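You operate a simulated robot arm through the tools that you are given. There is no shell and no other tool.

Carry out the task below with a simulated robot arm. There is one attempt and no reset: what you move stays moved.

## Task
Give the grey housing two shots of grease, seat it in the press slide, then press the brass bush in.
Fine: park the spout after greasing; set the bush in the mouth, slide it under the ram, pull the press lever and draw the slide out. Where these are worked on the way, their far stop is far enough and under half their travel is too little: press slide.

It is judged by the outcome, as a careful person would: the job done as asked, and still so three seconds after it is handed in. It fails if anything else is knocked over, pushed out of place, dropped, spilled or broken.

## Robot
A 7-joint arm with a two-finger gripper, fixed in place. Base frame: the origin is at the foot of the arm, x ahead of it, y to its left, z up; the work surface is at about z = 760. Lengths are in mm, angles in rad, forces in N, time in s.
With the tool pointing down near the work surface it reaches from about 340 to 720 mm from the base axis. Its first joint turns from -1.152 to 1.152 rad. Payload 2.45 kg.
Tool frame: the origin (TCP) lies between the finger pads and is the grasp point; the fingertips stand 26 mm ahead of it; z points along the fingers, y is the line along which they close. Largest opening 96 mm; the body of the gripper starts 69 mm behind the TCP.
Orientation is told as [roll, pitch, yaw] about the base's x, y, z axes, in that order, counted from this pose: with the fingers straight down and closing along the base's y, the tool's x points along the base's -x, its y along +y and its z along -z.

## Interface
- The arm moves only by the tool servo_tool. Its argument "commands" is text: rows parted by semicolons, each of 7 numbers parted by spaces: the shift along the tool's x, y, z in mm, then the turn, a rotation vector about the tool's x, y, z in rad, then the closure in counts, from 0 (fully open) to 255 (shut). In form: dx dy dz rx ry rz fingers; .... A call has 1 to 20 rows; each row is the pose to reach, as a shift and turn from the pose commanded when the call began, along the tool's axes at that moment. Each row takes 0.2 s and may step no farther than 50 mm and 0.15 rad from the row before; otherwise, or with a gripper value out of range, the whole call is refused. Where a pose cannot be reached the arm comes as near as it can. A force on the tool above 40 N (or 10 N above the force at the start of the call, whichever is more), or a blocked arm, ends the call early, and 0.2 s more pass. The fingers move at their own pace and stop on an object; they squeeze with about 39 N. The grip force told is the motor's: it shows also when the fingers shut on nothing. Time passes only in rows, and 0.2 s behind the last, so rows that repeat a pose let the fingers close. It gives the time, the measured TCP pose, the force on the tool (base axes), the opening and the grip force at its end, in the units of the frame above (readings bear some noise), with the torque about the TCP (base axes, N m) and any sound that the robot's microphone picked up.
- Cameras (640 x 400 px; columns grow to the right, rows downward): "scene" is fixed at [153, -378.9, 1432.1]; the picture's right is [0.89, -0.46, 0.00], its down [-0.22, -0.43, -0.88] and it looks along [0.40, 0.78, -0.48] (base axes); focal length 255 px, centre (320, 200). "wrist" rides on the gripper at [82, 3, -98] in the tool frame; the picture's right is [-0.04, 1.00, 0.00], its down [-0.73, -0.03, -0.68] and it looks along [-0.68, -0.03, 0.73] (tool axes); focal length 256 px, centre (320, 200).
- snapshot(camera): a new picture of that camera. It takes no simulated time.
- pixel_to_xyz(camera, pixels): for up to 12 pixels [column, row] of the newest picture of that camera ("zoom" is the newest enlarged one), the place [x, y, z] in the base frame of the surface seen there, good to about 2 mm. It takes no simulated time.
- close_up(camera, box): a new picture of the part [left, top, right, bottom] of that camera's present view, enlarged. It takes no simulated time.
- close_job(): hands the job in; it is judged then, once.

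Unless the task says otherwise, let go and move clear before handing in.

The tools are called after "Call:" as name(argument=value, ...) on one line, values as JSON. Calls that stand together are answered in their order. servo_tool: Moves the arm, as the interface text tells. Its arguments: {"type":"object","properties":{"commands":{"type":"string"}},"required":["commands"]} The other tools are called the same way: snapshot (camera) takes a picture; pixel_to_xyz (camera, pixels) gives the place of the surface under pixels of a picture; close_up (camera, box) takes an enlarged picture of a part of a camera's view; close_job () hands the job in.

At the start:

```text
time: 0.0
tcp_pos: [435.3, -19.1, 1328.8]
orientation: [-0.001, 0.001, 0.001]
wrist_force: [-1.2, 0.3, 0.2]
ft_torque: [0.01, -0.04, -0.02]
opening: 95.9
finger_force: 0.0
```

scene: 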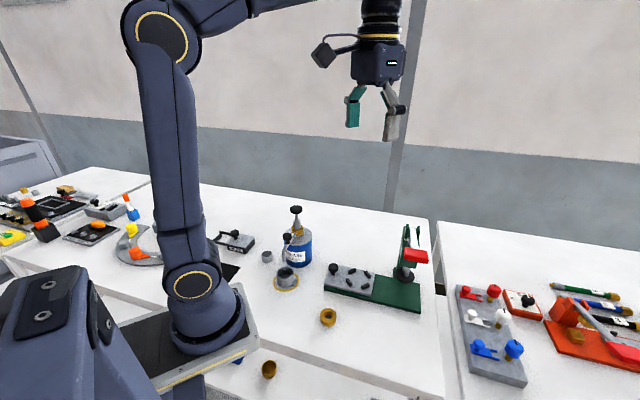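
wrist: 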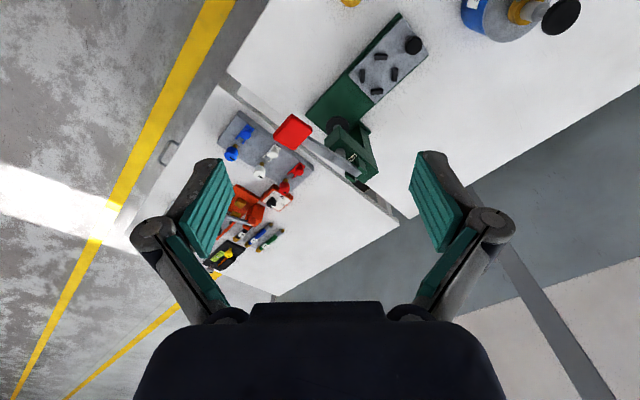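

The scene shows a blue grease pump around (300,245), a green press with a slide around (380,285), a brass ring at (328,316) and cups near (267,256) and (287,280). I will enlarge those regions to identify the parts.

Call:
close_up(camera="scene", box=[240, 190, 340, 340])

Call:
close_up(camera="scene", box=[310, 210, 450, 330])

Call:
close_up(camera="scene", box=[200, 200, 360, 390])

```text
2.67 times, centred on (290, 265) of scene
```

zoom: 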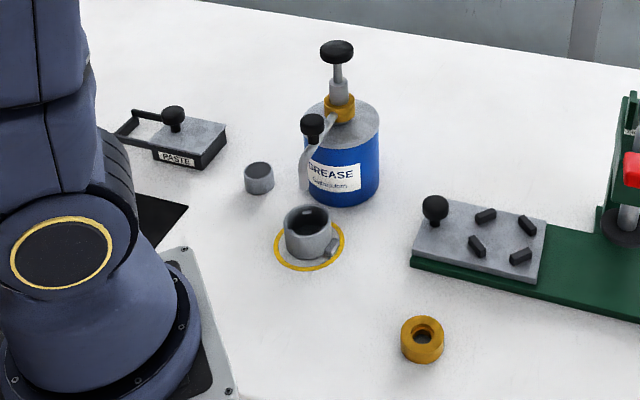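

```text
3.33 times, centred on (380, 270) of scene
```

zoom: 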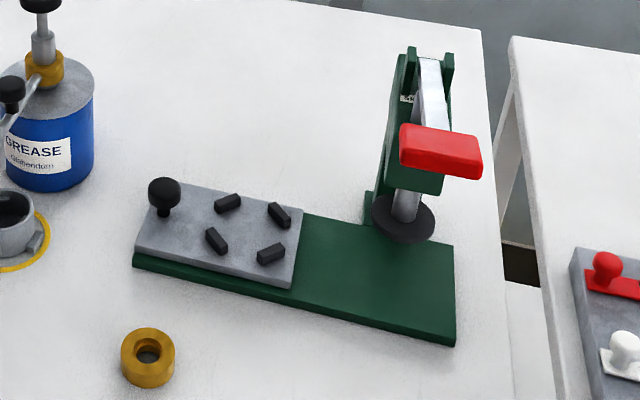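

```text
2.11 times, centred on (280, 295) of scene
```

zoom: 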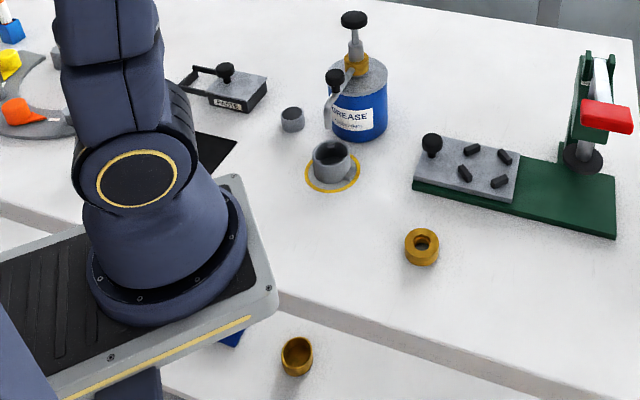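

The grey housing appears to sit in a yellow ring beside the grease pump, with a small grey cup to its left. I'll look closer and measure the main points.

Call:
close_up(camera="scene", box=[255, 200, 325, 300])

Call:
pixel_to_xyz(camera="scene", pixels=[[296, 208], [287, 236], [267, 254], [287, 272], [287, 282], [328, 312], [333, 267], [360, 280], [405, 272], [416, 257], [300, 250], [297, 228]])

```text
4.00 times, centred on (290, 250) of scene
```

zoom: 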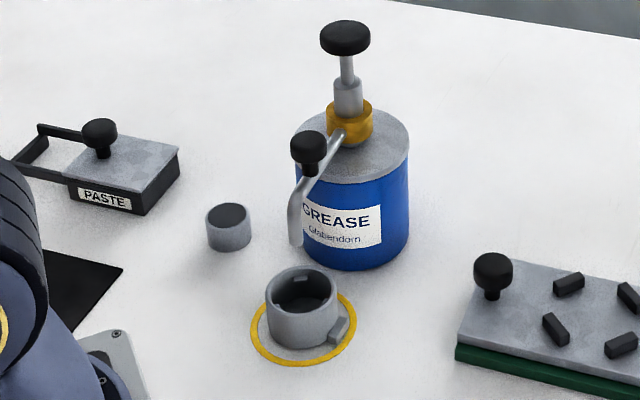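

```text
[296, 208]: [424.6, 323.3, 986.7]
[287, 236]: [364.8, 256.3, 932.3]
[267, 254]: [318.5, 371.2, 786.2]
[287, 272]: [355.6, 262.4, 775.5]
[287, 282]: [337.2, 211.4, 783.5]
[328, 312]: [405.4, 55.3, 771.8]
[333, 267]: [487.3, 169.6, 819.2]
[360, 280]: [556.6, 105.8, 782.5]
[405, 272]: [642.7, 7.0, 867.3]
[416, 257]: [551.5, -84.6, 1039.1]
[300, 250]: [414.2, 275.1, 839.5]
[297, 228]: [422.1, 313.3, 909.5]
```

The zoom shows the spout arm leading from the brass collar at (350,125) to a black knob at (308,145), then down to a tip at (296,242). The housing has a lug at (338,328). I'll measure these in the zoom.

Call:
pixel_to_xyz(camera="zoom", pixels=[[345, 32], [347, 70], [347, 95], [350, 115], [308, 140], [308, 168], [297, 205], [296, 242], [335, 140], [325, 155], [370, 165], [390, 140]])

Call:
pixel_to_xyz(camera="zoom", pixels=[[303, 320], [270, 300], [332, 300], [300, 269], [300, 290], [340, 325], [338, 340], [303, 345], [255, 330], [353, 315], [303, 364], [228, 212]])

Call:
pixel_to_xyz(camera="zoom", pixels=[[228, 240], [210, 230], [248, 225], [493, 265], [493, 295], [569, 280], [556, 328], [620, 344], [630, 296], [460, 330], [500, 270], [455, 355]])

```text
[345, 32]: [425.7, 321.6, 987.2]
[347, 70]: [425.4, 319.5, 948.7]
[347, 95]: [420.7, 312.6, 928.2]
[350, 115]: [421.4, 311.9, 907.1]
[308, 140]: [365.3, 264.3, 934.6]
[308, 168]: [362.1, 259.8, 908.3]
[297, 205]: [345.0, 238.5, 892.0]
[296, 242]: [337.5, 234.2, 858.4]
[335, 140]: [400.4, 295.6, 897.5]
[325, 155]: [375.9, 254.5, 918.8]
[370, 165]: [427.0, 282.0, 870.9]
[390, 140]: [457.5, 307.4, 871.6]
```

```text
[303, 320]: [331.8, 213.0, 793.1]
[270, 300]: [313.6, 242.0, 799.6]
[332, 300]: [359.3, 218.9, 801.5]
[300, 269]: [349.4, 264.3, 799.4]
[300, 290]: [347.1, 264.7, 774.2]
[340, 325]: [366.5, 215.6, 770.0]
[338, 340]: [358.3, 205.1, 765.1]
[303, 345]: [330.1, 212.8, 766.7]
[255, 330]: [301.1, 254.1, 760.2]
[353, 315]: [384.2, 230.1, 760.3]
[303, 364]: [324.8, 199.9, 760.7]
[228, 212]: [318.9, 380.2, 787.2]
```

```text
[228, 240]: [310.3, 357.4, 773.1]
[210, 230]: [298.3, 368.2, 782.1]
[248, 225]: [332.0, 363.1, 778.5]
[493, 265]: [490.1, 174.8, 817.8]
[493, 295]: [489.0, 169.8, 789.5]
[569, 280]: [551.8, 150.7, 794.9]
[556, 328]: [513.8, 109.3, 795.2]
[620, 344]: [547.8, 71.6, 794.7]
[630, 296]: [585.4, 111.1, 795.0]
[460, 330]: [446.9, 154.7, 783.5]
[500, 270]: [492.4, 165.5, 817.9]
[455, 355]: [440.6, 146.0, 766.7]
```

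The spout tip at about (338,238,858) already hangs over the housing near (340,240). The small grey cup at (318,372) sits at the same radius from the pump axis, so it is probably the parking spot. Next I'll examine the press, the slide nest and the brass items.

Call:
close_up(camera="scene", box=[320, 250, 380, 310])

Call:
close_up(camera="scene", box=[380, 215, 440, 315])

Call:
close_up(camera="scene", box=[240, 350, 300, 390])

Call:
close_up(camera="scene", box=[310, 300, 350, 330])

```text
6.67 times, centred on (350, 280) of scene
```

zoom: 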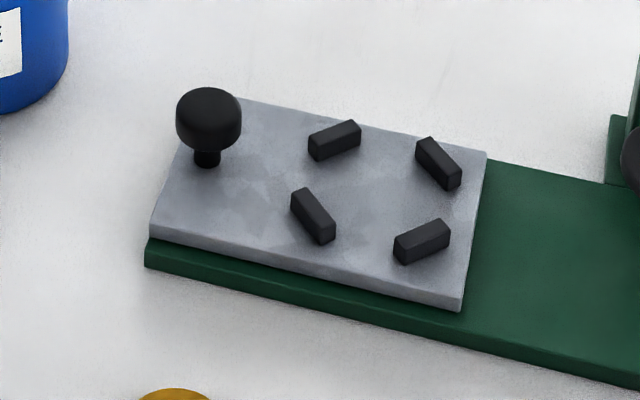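

```text
4.00 times, centred on (410, 265) of scene
```

zoom: 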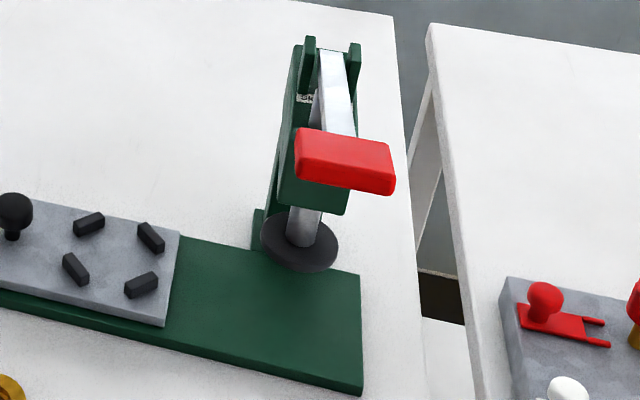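

```text
10.00 times, centred on (270, 370) of scene
```

zoom: 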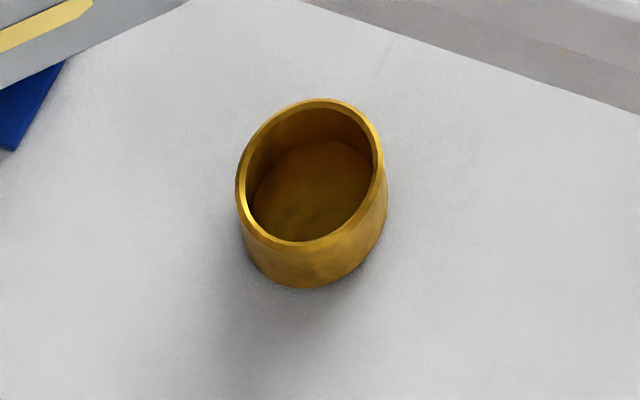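

```text
13.33 times, centred on (330, 315) of scene
```

zoom: 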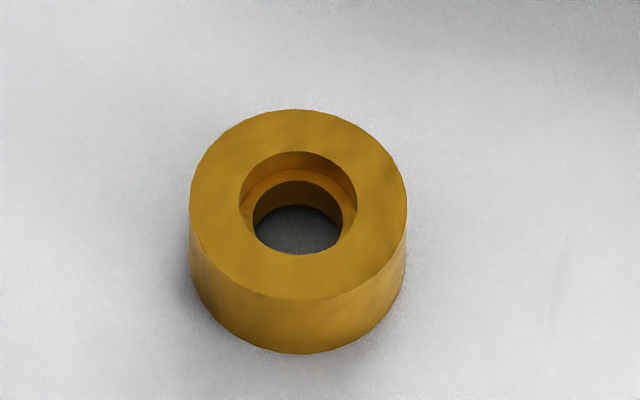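

The bush at (328,316) is a plain thick ring and the other brass item is a cup on another surface. I'll measure the bush geometry in this zoom.

Call:
pixel_to_xyz(camera="zoom", pixels=[[194, 205], [402, 205], [298, 114], [298, 294], [298, 340], [200, 260], [396, 260], [242, 200], [354, 200], [298, 155], [298, 230], [298, 185]])

Call:
close_up(camera="scene", box=[265, 255, 305, 295])

```text
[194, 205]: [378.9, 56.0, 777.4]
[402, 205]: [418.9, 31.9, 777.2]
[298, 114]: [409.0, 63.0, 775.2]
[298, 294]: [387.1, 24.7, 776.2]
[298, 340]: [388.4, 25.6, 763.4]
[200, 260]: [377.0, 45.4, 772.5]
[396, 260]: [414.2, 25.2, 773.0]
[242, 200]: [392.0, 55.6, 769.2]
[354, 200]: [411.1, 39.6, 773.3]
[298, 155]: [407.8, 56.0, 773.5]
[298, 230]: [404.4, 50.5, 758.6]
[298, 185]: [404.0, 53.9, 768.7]
```

```text
10.00 times, centred on (285, 275) of scene
```

zoom: 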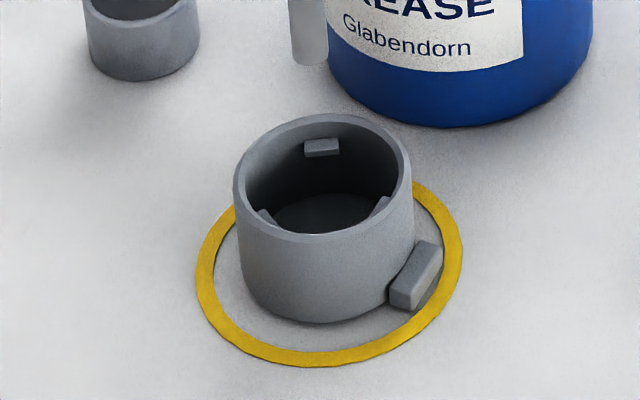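

The housing in the zoom has three inner ledges, near (322,147), (265,217) and (382,207), where the bush will rest, and a lug at (415,275). I'll measure the housing and nest dimensions.

Call:
pixel_to_xyz(camera="zoom", pixels=[[237, 185], [409, 185], [322, 118], [322, 239], [322, 315], [322, 143], [420, 260], [430, 245], [395, 290], [440, 260], [150, 0], [308, 60]])

Call:
pixel_to_xyz(camera="zoom", pixels=[[203, 260], [455, 240], [330, 358], [322, 135], [265, 217], [382, 207], [322, 215], [300, 20], [240, 200], [410, 200], [325, 250], [325, 280]])

Call:
snapshot(camera="wrist")

```text
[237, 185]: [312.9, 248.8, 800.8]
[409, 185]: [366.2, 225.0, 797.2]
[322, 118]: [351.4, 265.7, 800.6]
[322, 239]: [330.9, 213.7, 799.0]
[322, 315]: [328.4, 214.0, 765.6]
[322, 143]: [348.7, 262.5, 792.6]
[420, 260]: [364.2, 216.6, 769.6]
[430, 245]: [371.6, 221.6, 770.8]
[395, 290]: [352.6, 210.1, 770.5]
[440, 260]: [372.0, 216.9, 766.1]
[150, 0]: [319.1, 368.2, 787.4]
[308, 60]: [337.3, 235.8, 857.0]
```

```text
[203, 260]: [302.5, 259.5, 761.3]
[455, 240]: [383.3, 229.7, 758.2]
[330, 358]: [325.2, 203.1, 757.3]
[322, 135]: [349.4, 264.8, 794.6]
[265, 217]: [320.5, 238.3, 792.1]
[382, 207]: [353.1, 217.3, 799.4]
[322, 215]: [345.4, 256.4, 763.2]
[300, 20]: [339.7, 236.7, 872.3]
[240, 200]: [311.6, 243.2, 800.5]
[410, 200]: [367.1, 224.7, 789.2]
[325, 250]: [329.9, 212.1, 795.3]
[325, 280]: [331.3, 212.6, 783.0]
```

```text
taken
```

wrist: 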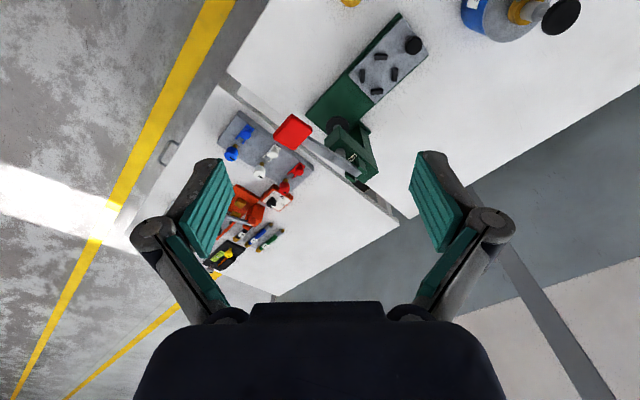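

The housing centre is about (340,238.5) with its rim at z≈800. The pump axis is about (427,322) with the knob top at z≈987. I'll move high above the pump knob with the fingers closing and then look from the wrist camera.

Call:
servo_tool(commands="0.7 28.4 19 0 0 0 255; 1.4 56.8 38 0 0 0 255; 2.1 85.2 57 0 0 0 255; 2.8 113.6 76 0 0 0 255; 3.5 142 95 0 0 0 255; 4.2 170.4 114 0 0 0 255; 4.9 198.8 133 0 0 0 255; 5.6 227.2 152 0 0 0 255; 6.3 255.6 171 0 0 0 255; 7 284 190 0 0 0 255; 7.7 312.4 209 0 0 0 255; 8.3 341 228 0 0 0 255; 8.3 341 228 0 0 0 255")

Call:
snapshot(camera="wrist")

Call:
snapshot(camera="scene")

```text
time: 2.8
tcp_pos: [425.9, 321.8, 1101.4]
orientation: [-0.002, 0.0, -0.001]
wrist_force: [0.3, -0.8, 0.4]
ft_torque: [-0.02, 0.01, 0.02]
opening: 0.0
finger_force: 28.5
```

```text
taken
```

wrist: 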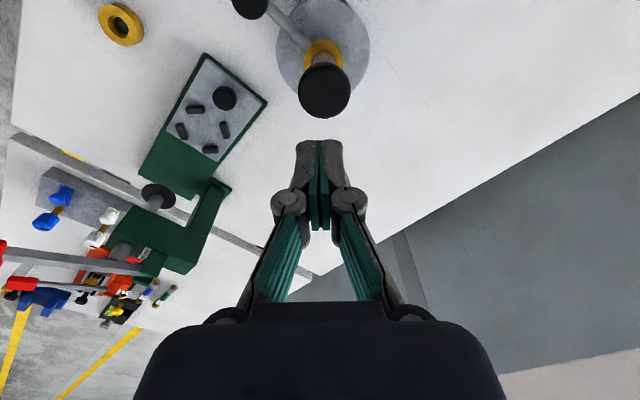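

```text
taken
```

scene: 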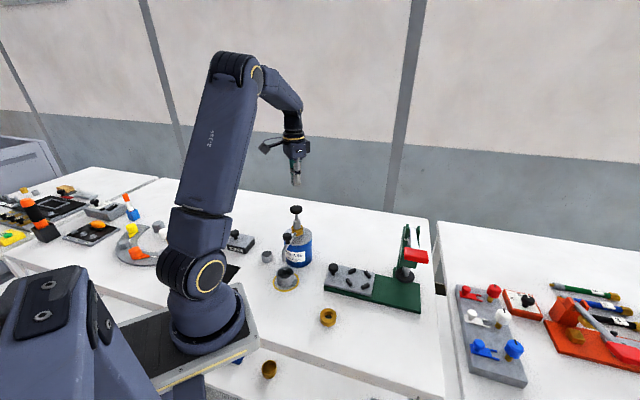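

The gripper hangs above the pump, and the knob shows at (325,92) in the wrist view. I'll measure the knob's outline, the spout and the nest from here.

Call:
pixel_to_xyz(camera="wrist", pixels=[[301, 92], [348, 92], [324, 68], [324, 100], [324, 112], [250, 5], [290, 28], [222, 98], [194, 109], [224, 130], [181, 131], [210, 149]])

Call:
close_up(camera="wrist", box=[130, 40, 290, 200])

Call:
close_up(camera="wrist", box=[220, 0, 400, 130])

```text
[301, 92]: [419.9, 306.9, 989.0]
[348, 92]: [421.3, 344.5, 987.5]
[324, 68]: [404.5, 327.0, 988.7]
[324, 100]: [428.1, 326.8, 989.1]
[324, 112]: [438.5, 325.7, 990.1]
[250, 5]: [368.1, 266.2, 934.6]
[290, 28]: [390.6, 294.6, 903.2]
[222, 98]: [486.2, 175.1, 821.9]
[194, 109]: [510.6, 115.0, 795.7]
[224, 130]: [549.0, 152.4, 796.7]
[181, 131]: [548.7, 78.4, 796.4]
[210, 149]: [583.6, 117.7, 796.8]
```

```text
2.50 times, centred on (210, 120) of wrist
```

zoom: 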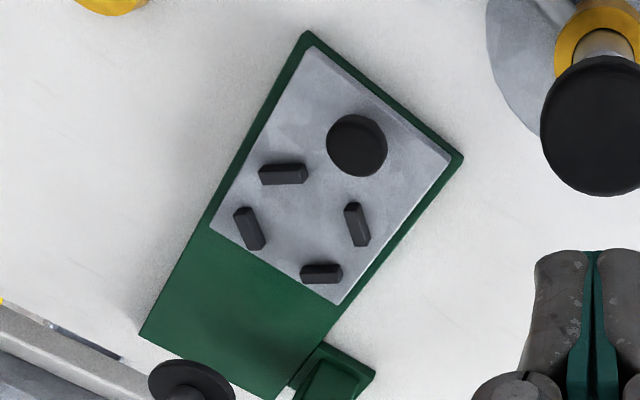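

```text
3.08 times, centred on (310, 65) of wrist
```

zoom: 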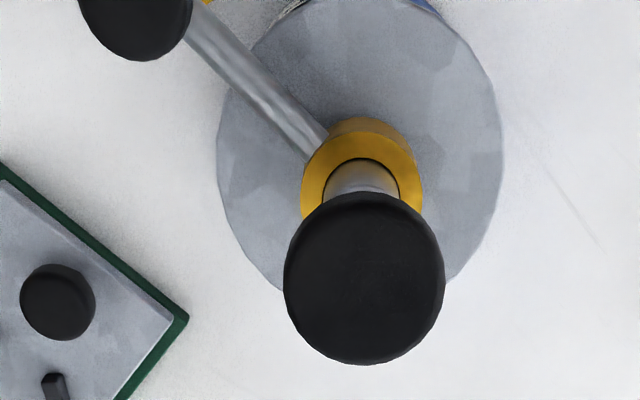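

The knob centre is about (425,324), with its top at z≈988 and radius ≈19. I'll lower the closed fingertips to just above it and then press slowly, watching force and sound.

Call:
servo_tool(commands="0.5 2 20 0 0 0 255; 0.5 2 40 0 0 0 255; 0.5 2 60 0 0 0 255; 0.5 2 75 0 0 0 255; 0.5 2 82 0 0 0 255; 0.5 2 86 0 0 0 255; 0.5 2 90 0 0 0 255; 0.5 2 94 0 0 0 255; 0.5 2 98 0 0 0 255; 0.5 2 98 0 0 0 255")

Call:
close_up(camera="scene", box=[255, 170, 345, 300])

```text
time: 5.0
tcp_pos: [426.0, 323.9, 1003.4]
orientation: [0.0, 0.0, 0.0]
wrist_force: [1.7, -0.7, 3.1]
ft_torque: [-0.06, -0.03, 0.0]
opening: 5.9
finger_force: 28.5
```

```text
3.08 times, centred on (300, 235) of scene
```

zoom: 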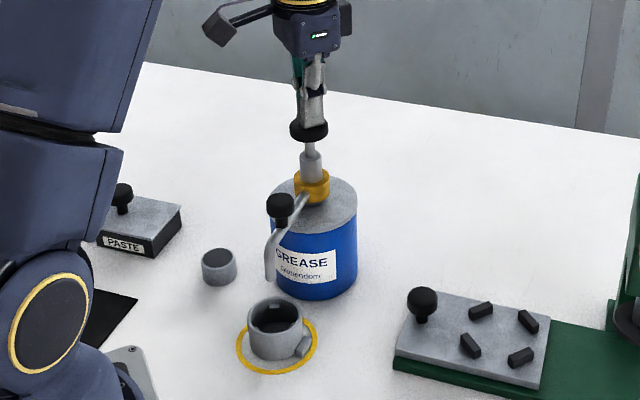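

The fingertips are at z≈977, so the knob should be about 10 mm down, with only 3 N showing and the opening at 5.9. I'll keep pressing slowly to find the end of the stroke.

Call:
servo_tool(commands="0 0 3 0 0 0 255; 0 0 6 0 0 0 255; 0 0 9 0 0 0 255; 0 0 12 0 0 0 255; 0 0 12 0 0 0 255")

Call:
close_up(camera="scene", box=[265, 170, 325, 290])

Call:
snapshot(camera="wrist")

```text
time: 6.2
tcp_pos: [425.5, 322.6, 991.3]
orientation: [0.0, 0.002, 0.001]
wrist_force: [2.3, -1.9, 6.6]
ft_torque: [-0.05, -0.04, -0.03]
opening: 6.0
finger_force: 27.8
```

```text
3.33 times, centred on (295, 230) of scene
```

zoom: 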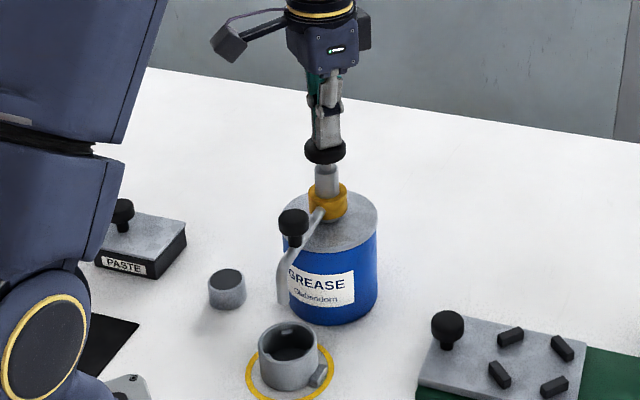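

```text
taken
```

wrist: 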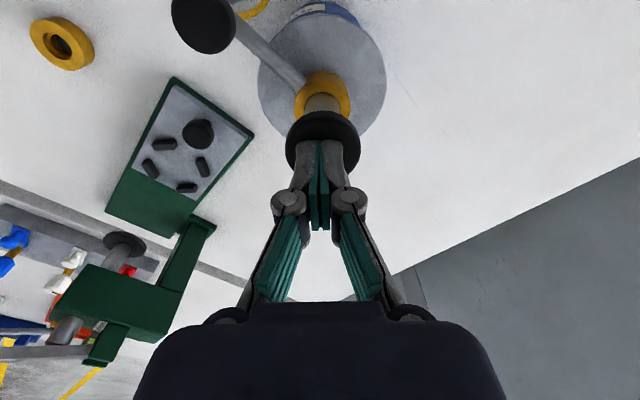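

The knob is going down with a spring force of 6.6 N, and there is still a gap above the barrel at zoom (326,165). I'll press on to the end of the stroke.

Call:
servo_tool(commands="0 0 3 0 0 0 255; 0 0 6 0 0 0 255; 0 0 9 0 0 0 255; 0 0 12 0 0 0 255; 0 0 14 0 0 0 255; 0 0 16 0 0 0 255; 0 0 18 0 0 0 255; 0 0 20 0 0 0 255")

Call:
close_up(camera="scene", box=[265, 170, 325, 290])

```text
time: 7.3
tcp_pos: [426.0, 324.8, 981.1]
orientation: [0.002, -0.001, 0.001]
wrist_force: [-4.0, -3.7, 15.4]
ft_torque: [-0.15, 0.17, -0.04]
opening: 5.8
finger_force: 28.1
stopped in row 5: the force on the tool passed its limit at 44 N (the readings are from after the stop); the commanded pose is now the measured one
```

```text
3.33 times, centred on (295, 230) of scene
```

zoom: 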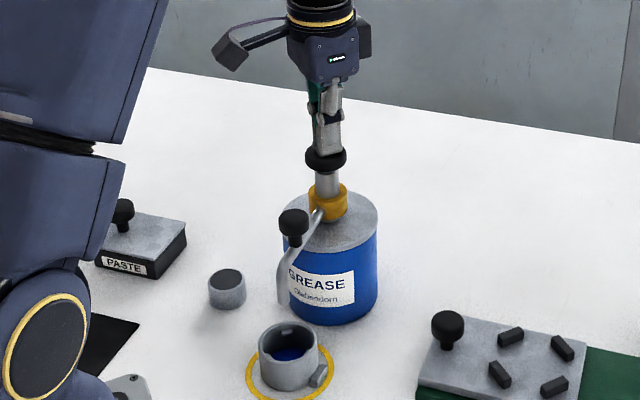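

The pump bottomed with a 44 N stop, and blue grease now shows inside the housing at zoom (290,352), so shot one is in. I'll raise the fingers clear and check that the plunger springs back.

Call:
servo_tool(commands="0 0 -10 0 0 0 255; 0 0 -20 0 0 0 255; 0 0 -30 0 0 0 255; 0 0 -40 0 0 0 255; 0 0 -50 0 0 0 255; 0 0 -50 0 0 0 255; 0 0 -50 0 0 0 255; 0 0 -50 0 0 0 255; 0 0 -50 0 0 0 255")

Call:
close_up(camera="scene", box=[265, 170, 325, 290])

Call:
close_up(camera="scene", box=[265, 255, 305, 295])

```text
time: 9.3
tcp_pos: [426.9, 323.7, 1031.0]
orientation: [0.002, -0.003, -0.001]
wrist_force: [0.7, 0.9, 0.7]
ft_torque: [-0.02, 0.0, 0.0]
opening: 0.0
finger_force: 28.1
```

```text
3.33 times, centred on (295, 230) of scene
```

zoom: 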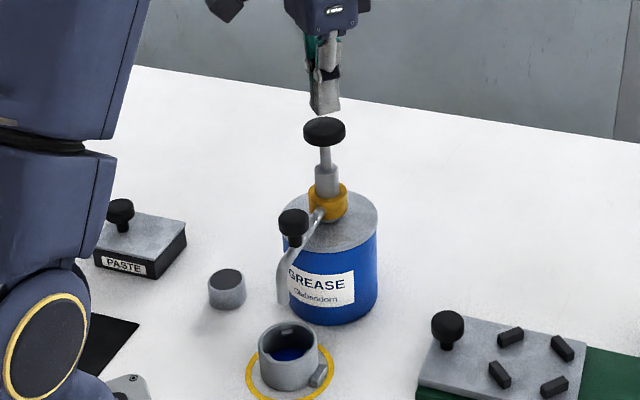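

```text
10.00 times, centred on (285, 275) of scene
```

zoom: 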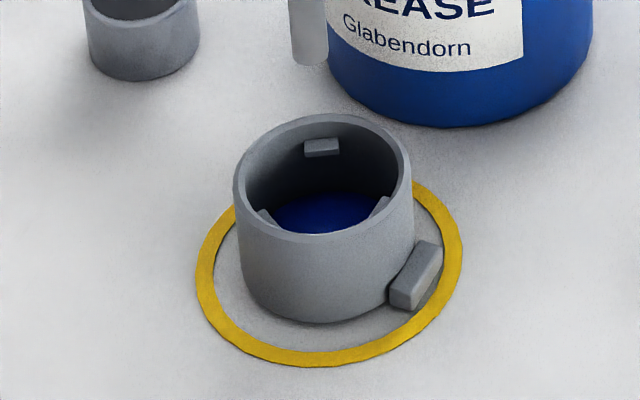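

The plunger is back up and the first shot shows as blue in the housing. Now I'll give the second full stroke the same way.

Call:
servo_tool(commands="1 0 8 0 0 0 255; 1 0 16 0 0 0 255; 1 0 20 0 0 0 255; 1 0 24 0 0 0 255; 1 0 28 0 0 0 255; 1 0 32 0 0 0 255; 1 0 36 0 0 0 255; 1 0 40 0 0 0 255; 1 0 43 0 0 0 255; 1 0 46 0 0 0 255; 1 0 49 0 0 0 255; 1 0 51 0 0 0 255; 1 0 53 0 0 0 255; 1 0 55 0 0 0 255; 1 0 57 0 0 0 255; 1 0 59 0 0 0 255")

Call:
close_up(camera="scene", box=[265, 255, 305, 295])

Call:
close_up(camera="scene", box=[265, 170, 325, 290])

```text
time: 12.1
tcp_pos: [426.2, 324.3, 982.3]
orientation: [0.004, -0.003, -0.002]
wrist_force: [-3.5, -4.2, 15.5]
ft_torque: [-0.14, 0.18, 0.04]
opening: 5.8
finger_force: 28.2
stopped in row 13: the force on the tool passed its limit at 43 N (the readings are from after the stop); the commanded pose is now the measured one
```

```text
10.00 times, centred on (285, 275) of scene
```

zoom: 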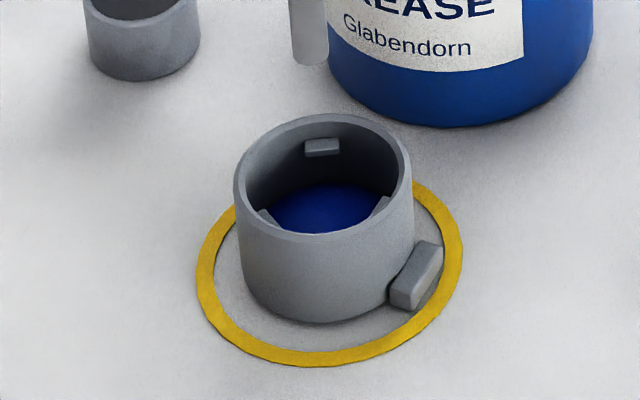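

```text
3.33 times, centred on (295, 230) of scene
```

zoom: 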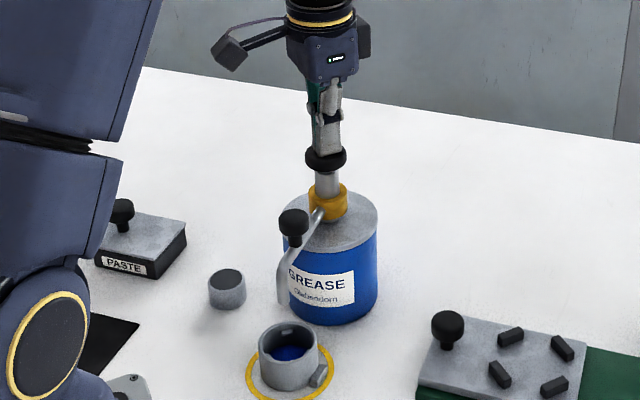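

The grease level rose further in the zoom, so both shots are in. I'll now lift off the plunger, turn the gripper 45° and hover above the spout knob near (367,265) with the fingers part open.

Call:
servo_tool(commands="0 0 -15 0 0 0 255; 0 0 -35 0 0 0 255; 0 0 -60 0 0 0 255; 0 0 -80 0 0 0 255; 8 -8 -85 0 0 -0.11 180; 17 -17 -85 0 0 -0.22 130; 25 -25 -85 0 0 -0.33 96; 34 -34 -85 0 0 -0.45 96; 42 -42 -85 0 0 -0.56 96; 51 -51 -85 0 0 -0.67 96; 59 -59 -85 0 0 -0.785 96; 59 -59 -85 0 0 -0.785 96")

Call:
snapshot(camera="wrist")

Call:
close_up(camera="scene", box=[240, 150, 340, 300])

```text
time: 14.7
tcp_pos: [366.9, 263.8, 1064.9]
orientation: [0.0, -0.005, 0.786]
wrist_force: [-0.8, -0.4, -0.5]
ft_torque: [-0.02, 0.01, -0.02]
opening: 60.0
finger_force: 0.0
```

```text
taken
```

wrist: 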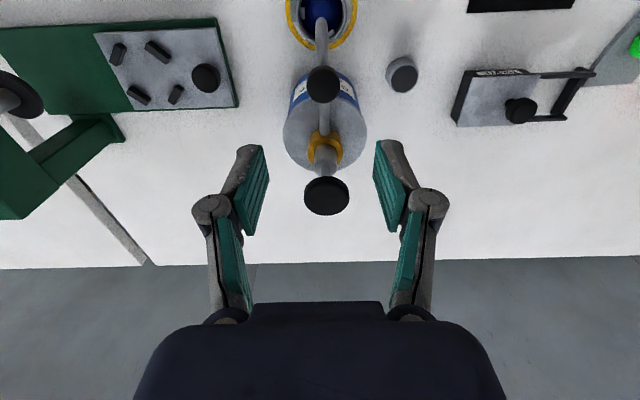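

```text
2.67 times, centred on (290, 225) of scene
```

zoom: 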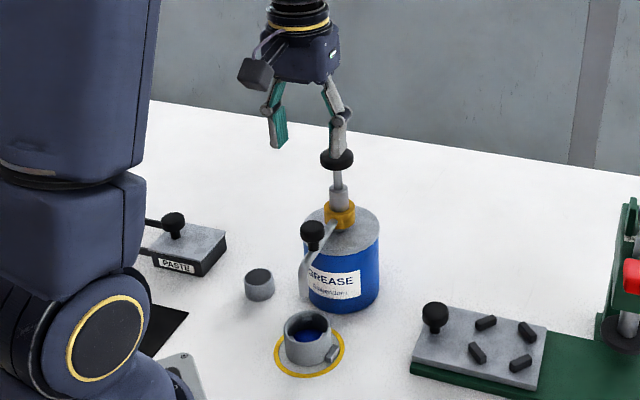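

The spout knob shows at (322,84) and the cup at (403,75) in the wrist view, with the plunger back up. I'll measure these for the grasp and the swing.

Call:
pixel_to_xyz(camera="wrist", pixels=[[322, 80], [308, 82], [336, 82], [322, 70], [322, 98], [403, 78], [390, 78], [417, 78], [404, 65], [404, 88], [326, 196], [321, 48]])

Call:
close_up(camera="wrist", box=[280, 0, 440, 220])

```text
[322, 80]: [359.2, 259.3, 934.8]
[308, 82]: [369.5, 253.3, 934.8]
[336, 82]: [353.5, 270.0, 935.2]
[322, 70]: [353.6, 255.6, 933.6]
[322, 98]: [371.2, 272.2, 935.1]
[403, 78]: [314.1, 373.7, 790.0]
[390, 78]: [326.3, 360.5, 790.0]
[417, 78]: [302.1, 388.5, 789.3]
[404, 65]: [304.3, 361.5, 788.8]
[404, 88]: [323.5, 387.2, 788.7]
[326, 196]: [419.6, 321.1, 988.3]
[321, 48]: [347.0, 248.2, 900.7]
```

```text
1.82 times, centred on (360, 110) of wrist
```

zoom: 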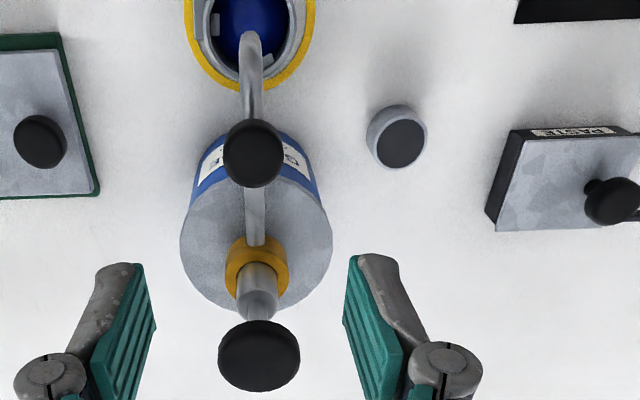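

The spout knob centre is about (362,262.5) with a diameter of about 24. The cup centre is about (314,374), roughly 69° around the pivot from the spout. I'll lower onto the knob and grip it.

Call:
servo_tool(commands="1 0.5 20 0 0 0 96; 2 1 45 0 0 0 96; 3 1.5 70 0 0 0 96; 4.4 2.5 95 0 0 0 96; 4.4 2.5 115 0 0 0 96; 4.4 2.5 130 0 0 0 96; 4.4 2.5 139 0 0 0 96; 4.4 2.5 139 0 0 0 96; 4.4 2.5 139 0 0 0 255; 4.4 2.5 139 0 0 0 255; 4.4 2.5 139 0 0 0 255; 4.4 2.5 139 0 0 0 255")

Call:
snapshot(camera="wrist")

Call:
close_up(camera="scene", box=[240, 170, 340, 300])

```text
time: 17.3
tcp_pos: [362.3, 264.4, 926.3]
orientation: [0.0, -0.003, 0.785]
wrist_force: [0.1, 1.1, -2.4]
ft_torque: [0.02, 0.01, 0.02]
opening: 28.1
finger_force: 45.0
```

```text
taken
```

wrist: 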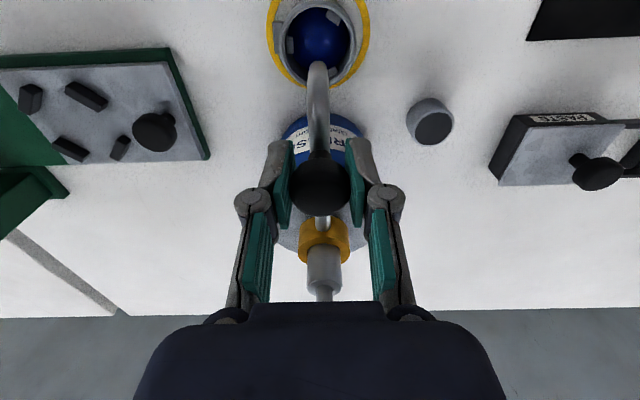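

```text
3.08 times, centred on (290, 235) of scene
```

zoom: 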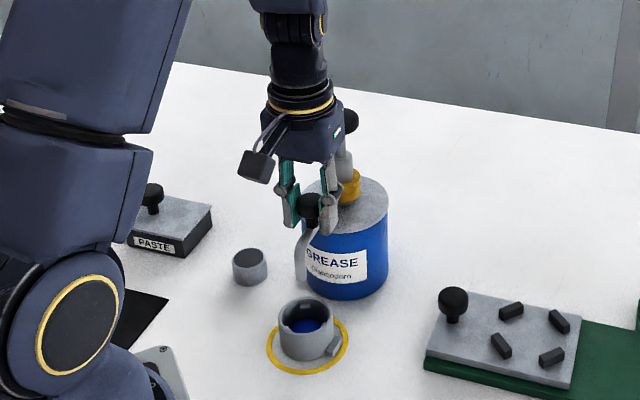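

The knob is gripped at 28 mm opening with negligible load. I'll start swinging it clockwise around the pump axis, radius about 86 mm, toward the cup and watch the force.

Call:
servo_tool(commands="-0.2 4.3 0 0 0 0.05 255; -0.7 8.6 0 0 0 0.1 255; -1.3 12.8 0 0 0 0.15 255; -2.2 17.1 0 0 0 0.2 255; -3.3 21.2 0 0 0 0.25 255; -4.6 25.3 0 0 0 0.3 255; -6.1 29.4 0 0 0 0.35 255; -7.8 33.3 0 0 0 0.4 255; -7.8 33.3 0 0 0 0.4 255")

Call:
close_up(camera="scene", box=[240, 170, 340, 300])

```text
time: 19.3
tcp_pos: [343.3, 292.1, 926.1]
orientation: [-0.001, -0.001, 0.383]
wrist_force: [-15.8, -7.6, 5.8]
ft_torque: [0.08, -0.15, -0.14]
opening: 28.1
finger_force: 44.4
```

```text
3.08 times, centred on (290, 235) of scene
```

zoom: 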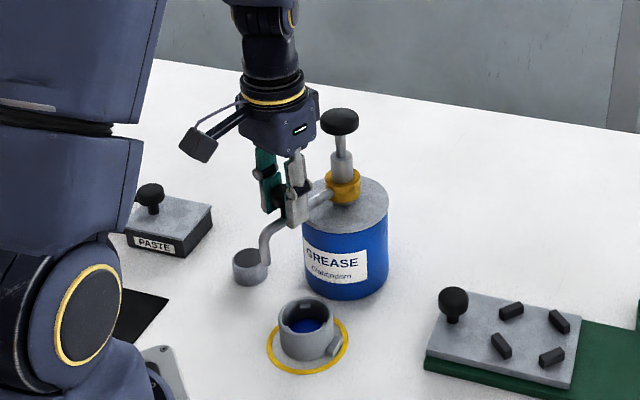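

The spout is turning and now reaches toward the cup at zoom (262,255). The 17 N radial force means my pivot estimate was about 3 mm off. With the pivot refitted to about (422.5,326), I'll continue the arc.

Call:
servo_tool(commands="1.3 1 0 0 0 0.02 255; 1.3 3.4 0 0 0 0.05 255; 1.1 7.7 0 0 0 0.1 255; 0.6 12 0 0 0 0.15 255; 0 16.2 0 0 0 0.2 255; -0.9 20.5 0 0 0 0.25 255; -2 24.6 0 0 0 0.3 255; -3.3 28.7 0 0 0 0.35 255; -4.8 32.8 0 0 0 0.4 255; -4.8 32.8 0 0 0 0.4 255")

Call:
close_up(camera="scene", box=[240, 170, 340, 300])

```text
time: 21.5
tcp_pos: [336.7, 325.4, 927.8]
orientation: [0.006, -0.005, -0.017]
wrist_force: [2.0, 0.8, 27.7]
ft_torque: [-0.08, -0.08, -0.03]
opening: 28.0
finger_force: 44.8
```

```text
3.08 times, centred on (290, 235) of scene
```

zoom: 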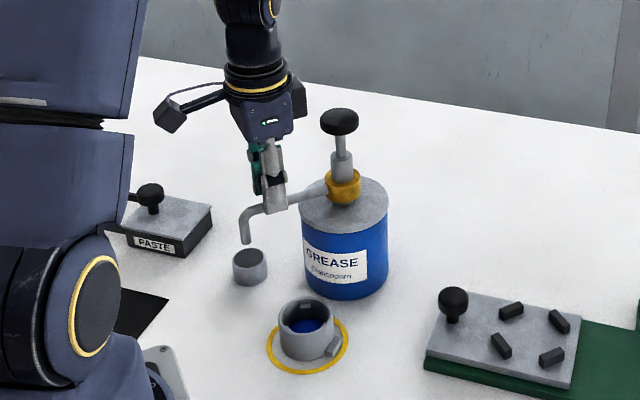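

The spout has swung most of the way, but there is now 28 N upward on the tool, so the grip has become strained vertically. I'll open the fingers briefly to release the strain, then regrip.

Call:
servo_tool(commands="-4.8 32.8 0 0 0 0.4 150; -4.8 32.8 0 0 0 0.4 150; -4.8 32.8 0 0 0 0.4 150")

Call:
snapshot(camera="wrist")

```text
refused: row 1 steps farther than a row can; nothing moved
```

```text
taken
```

wrist: 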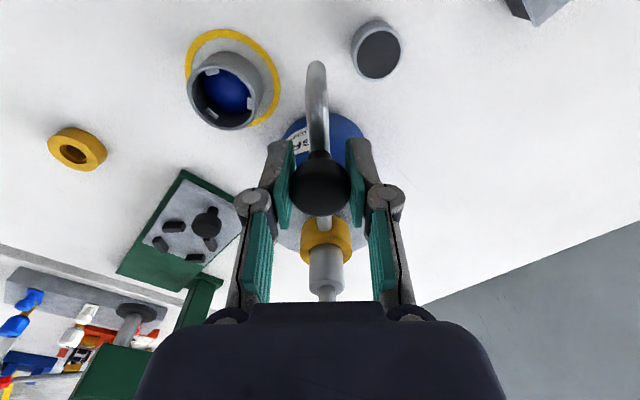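

That call was refused because I reused the previous call's shift; nothing moved. I'll open the fingers in place with zero shift.

Call:
servo_tool(commands="0 0 0 0 0 0 150; 0 0 0 0 0 0 150; 0 0 0 0 0 0 150")

Call:
snapshot(camera="wrist")

```text
time: 22.3
tcp_pos: [335.8, 324.0, 926.2]
orientation: [0.003, -0.003, -0.014]
wrist_force: [0.2, -0.1, 0.5]
ft_torque: [0.03, 0.03, 0.02]
opening: 39.7
finger_force: 0.0
```

```text
taken
```

wrist: 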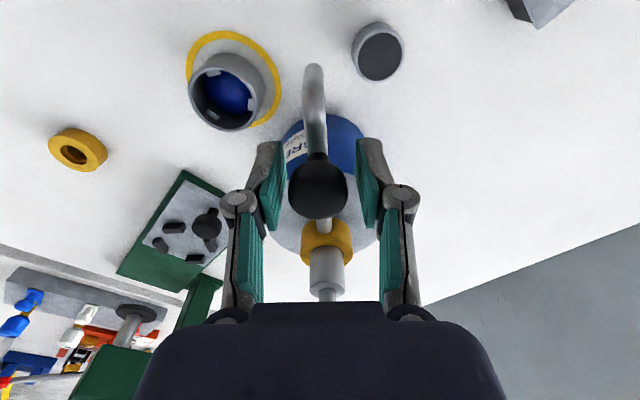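

The strain vanished when I opened and the spout stayed put. I'll finish the swing with the knob loosely caged at about 30 mm opening so that no strain can build up.

Call:
servo_tool(commands="0 0 0 0 0 0 174; 0 0 0 0 0 0 174; 0 4.3 0 0 0 0.05 174; -0.1 8.7 0 0 0 0.1 174; -0.5 13 0 0 0 0.15 174; -1.1 17.3 0 0 0 0.2 174; -1.9 21.5 0 0 0 0.25 174; -2.9 25.8 0 0 0 0.3 174; -4.2 29.9 0 0 0 0.35 174; -5.6 34 0 0 0 0.4 174; -5.6 34 0 0 0 0.4 174")

Call:
snapshot(camera="wrist")

Call:
close_up(camera="scene", box=[240, 170, 340, 300])

```text
time: 24.7
tcp_pos: [342.3, 359.1, 925.9]
orientation: [0.003, -0.001, -0.417]
wrist_force: [-0.2, 0.2, -0.6]
ft_torque: [0.01, 0.0, -0.02]
opening: 30.8
finger_force: 0.5
```

```text
taken
```

wrist: 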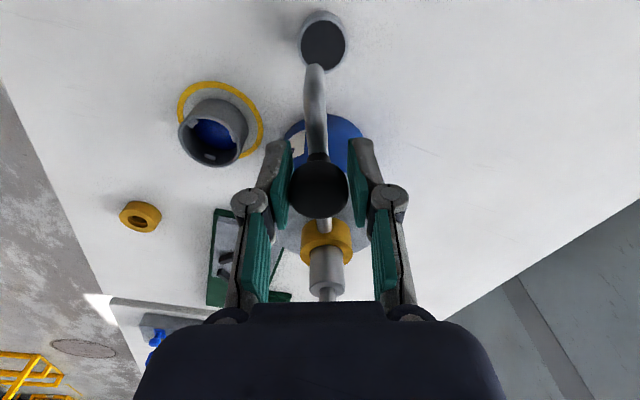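

```text
3.08 times, centred on (290, 235) of scene
```

zoom: 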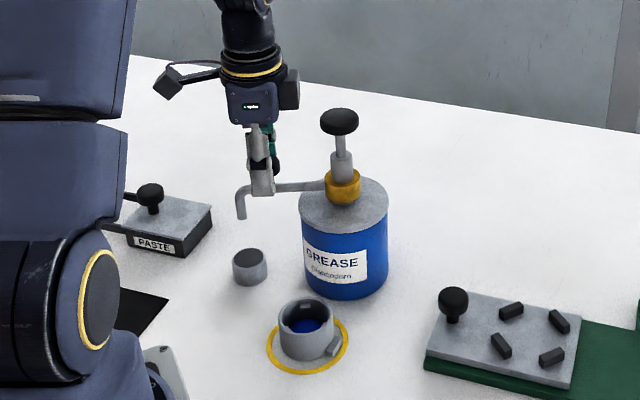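

The spout moved freely and its tip, at zoom (241,217), now looks close to above the cup. I'll measure the tip and the cup.

Call:
pixel_to_xyz(camera="zoom", pixels=[[241, 214], [240, 205], [241, 195], [280, 188], [300, 186], [250, 255], [250, 275], [235, 263], [266, 262]])

Call:
pixel_to_xyz(camera="wrist", pixels=[[316, 70], [316, 80], [307, 72], [325, 72], [323, 45], [303, 45], [342, 45], [322, 20], [318, 180], [318, 120]])

```text
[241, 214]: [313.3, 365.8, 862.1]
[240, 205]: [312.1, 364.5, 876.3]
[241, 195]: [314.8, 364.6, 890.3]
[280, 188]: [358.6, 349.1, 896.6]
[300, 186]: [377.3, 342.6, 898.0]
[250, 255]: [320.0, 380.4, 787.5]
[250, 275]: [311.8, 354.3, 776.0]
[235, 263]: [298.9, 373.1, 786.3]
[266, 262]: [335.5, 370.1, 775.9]
```

```text
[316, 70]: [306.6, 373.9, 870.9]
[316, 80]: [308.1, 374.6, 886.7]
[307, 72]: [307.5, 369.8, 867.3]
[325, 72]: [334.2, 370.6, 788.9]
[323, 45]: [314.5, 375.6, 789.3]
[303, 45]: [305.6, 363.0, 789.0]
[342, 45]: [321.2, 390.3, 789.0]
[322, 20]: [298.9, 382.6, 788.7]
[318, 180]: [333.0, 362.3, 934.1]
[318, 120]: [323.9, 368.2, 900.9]
```

The tip centre is about (312.5,370.5), which is about 2° short of the cup centre at (314,374.5). I'll nudge it the last few millimetres along the arc and watch for a stop.

Call:
servo_tool(commands="0 1.6 0 0 0 0.02 174; 0 3.3 0 0 0 0.038 174; 0 3.3 0 0 0 0.038 174")

Call:
snapshot(camera="wrist")

Call:
close_up(camera="scene", box=[250, 210, 310, 290])

```text
time: 25.5
tcp_pos: [344.4, 362.2, 926.8]
orientation: [0.001, -0.002, -0.453]
wrist_force: [-0.4, -1.3, -0.8]
ft_torque: [0.0, 0.0, -0.02]
opening: 30.9
finger_force: 0.1
```

```text
taken
```

wrist: 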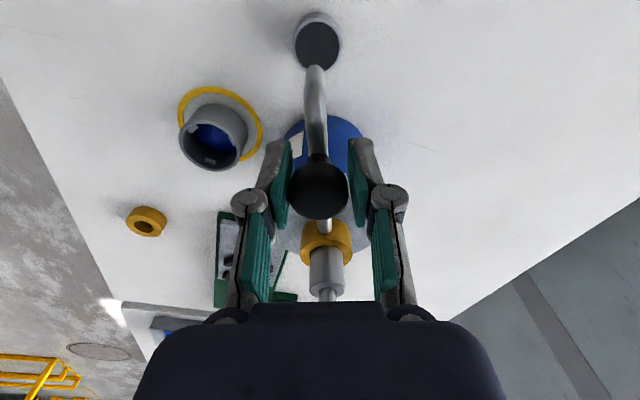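

```text
5.00 times, centred on (280, 250) of scene
```

zoom: 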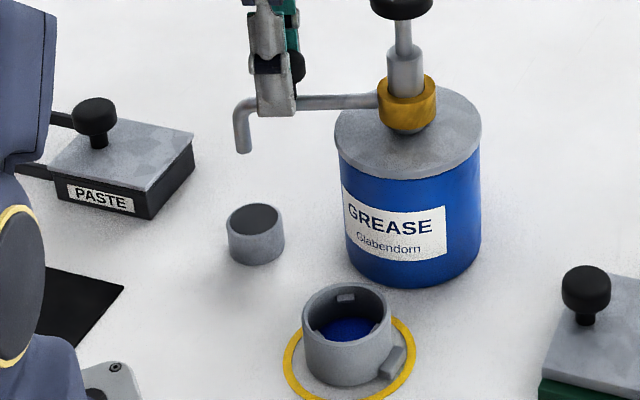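

The wrist view now shows the spout tip at (316,70) in line with the cup at (317,45). I'll check the tip position once more.

Call:
pixel_to_xyz(camera="zoom", pixels=[[243, 148], [236, 140], [250, 140], [243, 130], [255, 215], [230, 228], [283, 226], [255, 205], [255, 231]])

Call:
pixel_to_xyz(camera="wrist", pixels=[[316, 72], [307, 74], [324, 76], [317, 45], [297, 45], [338, 45]])

```text
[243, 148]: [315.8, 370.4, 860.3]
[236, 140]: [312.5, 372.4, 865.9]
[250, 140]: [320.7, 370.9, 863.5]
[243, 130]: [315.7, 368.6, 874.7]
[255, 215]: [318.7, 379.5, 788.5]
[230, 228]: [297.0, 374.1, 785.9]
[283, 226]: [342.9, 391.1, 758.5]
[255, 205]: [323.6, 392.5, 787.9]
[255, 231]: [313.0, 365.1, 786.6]
```

```text
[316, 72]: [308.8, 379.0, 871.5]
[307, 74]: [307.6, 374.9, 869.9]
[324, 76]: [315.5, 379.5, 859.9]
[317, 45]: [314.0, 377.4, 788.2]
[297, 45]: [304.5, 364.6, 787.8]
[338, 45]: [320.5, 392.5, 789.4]
```

The spout tip, at about (315,375), now stands over the cup within about 2 mm, so it is parked. I'll release the knob, rise straight up, then move over the housing with the gripper turned so the closing line is across the lug.

Call:
servo_tool(commands="0 0 0 0 0 0 140; 0 0 0 0 0 0 140; 0 0 -15 0 0 0 140; 0 0 -40 0 0 0 140; 0 0 -70 0 0 0 140; 0 0 -100 0 0 0 140; -8.4 -18.8 -110 0 0 0.055 100; -16.9 -37.6 -110 0 0 0.11 60; -25.3 -56.4 -110 0 0 0.166 32; -33.7 -75.3 -110 0 0 0.22 32; -42.2 -94.1 -110 0 0 0.277 32; -50.6 -112.9 -110 0 0 0.332 32; -50.6 -112.9 -110 0 0 0.332 32")

Call:
snapshot(camera="wrist")

Call:
close_up(camera="scene", box=[240, 150, 340, 300])

```text
time: 28.3
tcp_pos: [338.1, 237.8, 1037.1]
orientation: [0.003, 0.0, -0.784]
wrist_force: [0.6, 0.1, 0.0]
ft_torque: [-0.01, 0.01, 0.01]
opening: 84.0
finger_force: 0.1
```

```text
taken
```

wrist: 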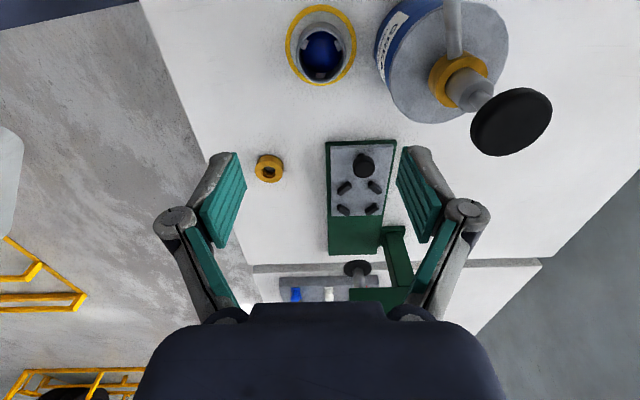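

```text
2.67 times, centred on (290, 225) of scene
```

zoom: 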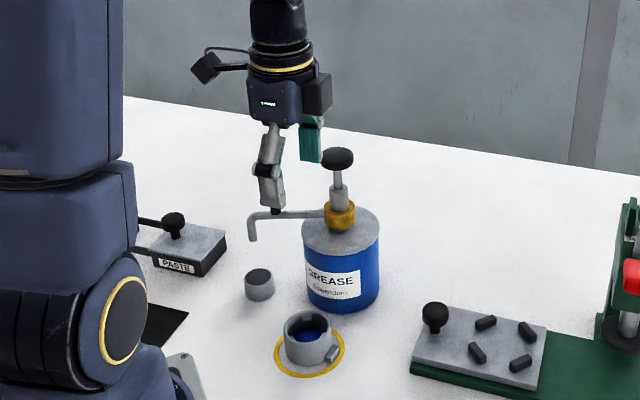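

The spout stayed parked and the housing shows at (321,45) in the wrist view. I'll zoom in to measure its rim centre and the lug.

Call:
close_up(camera="wrist", box=[270, 0, 370, 90])

Call:
pixel_to_xyz(camera="wrist", pixels=[[297, 48], [345, 48], [321, 24], [321, 77], [366, 158], [363, 170], [344, 187], [375, 186], [343, 209], [372, 208], [358, 268], [268, 168]])

```text
4.44 times, centred on (320, 45) of wrist
```

zoom: 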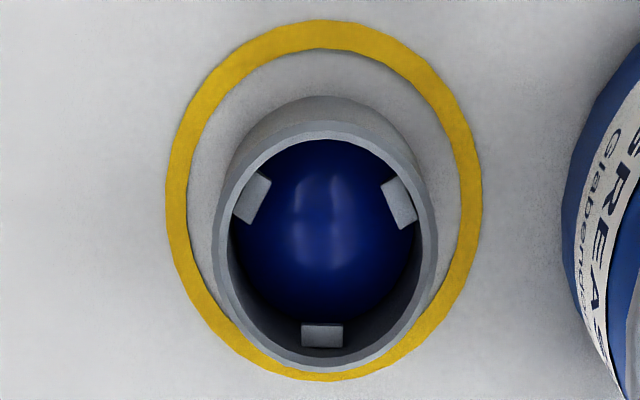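

```text
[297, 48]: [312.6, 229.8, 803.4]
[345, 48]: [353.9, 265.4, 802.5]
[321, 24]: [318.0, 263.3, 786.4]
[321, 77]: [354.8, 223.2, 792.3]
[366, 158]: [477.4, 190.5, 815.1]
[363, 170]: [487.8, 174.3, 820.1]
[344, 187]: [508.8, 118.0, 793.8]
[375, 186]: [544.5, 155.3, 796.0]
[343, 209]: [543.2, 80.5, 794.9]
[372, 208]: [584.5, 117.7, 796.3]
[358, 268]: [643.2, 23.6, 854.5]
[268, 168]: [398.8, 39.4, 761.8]
```

The rim in the zoom spans roughly from (217,240) to (432,240) and from (325,128) to (325,366). I'll measure those edge points to find the centre.

Call:
pixel_to_xyz(camera="zoom", pixels=[[220, 240], [430, 240], [325, 132], [325, 364], [325, 345], [252, 195], [398, 200], [321, 335], [240, 170], [410, 170], [240, 310], [412, 310]])

Call:
pixel_to_xyz(camera="zoom", pixels=[[178, 210], [471, 210], [323, 33], [323, 376], [320, 230], [325, 110], [225, 235], [425, 235], [325, 136], [325, 360]])

```text
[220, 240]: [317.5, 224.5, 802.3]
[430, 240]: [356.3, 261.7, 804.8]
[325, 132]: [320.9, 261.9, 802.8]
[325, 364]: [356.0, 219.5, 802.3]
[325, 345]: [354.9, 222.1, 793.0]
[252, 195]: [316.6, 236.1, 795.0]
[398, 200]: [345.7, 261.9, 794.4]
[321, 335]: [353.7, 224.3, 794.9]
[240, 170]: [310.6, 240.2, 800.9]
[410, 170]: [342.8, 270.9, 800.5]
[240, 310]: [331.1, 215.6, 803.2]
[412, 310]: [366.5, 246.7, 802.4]
```

```text
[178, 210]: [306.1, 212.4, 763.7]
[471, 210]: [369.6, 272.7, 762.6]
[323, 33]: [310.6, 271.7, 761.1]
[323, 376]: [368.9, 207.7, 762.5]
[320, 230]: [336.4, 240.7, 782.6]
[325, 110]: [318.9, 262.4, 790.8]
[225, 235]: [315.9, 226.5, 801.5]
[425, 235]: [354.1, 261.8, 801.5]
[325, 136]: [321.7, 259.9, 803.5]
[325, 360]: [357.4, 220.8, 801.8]
```

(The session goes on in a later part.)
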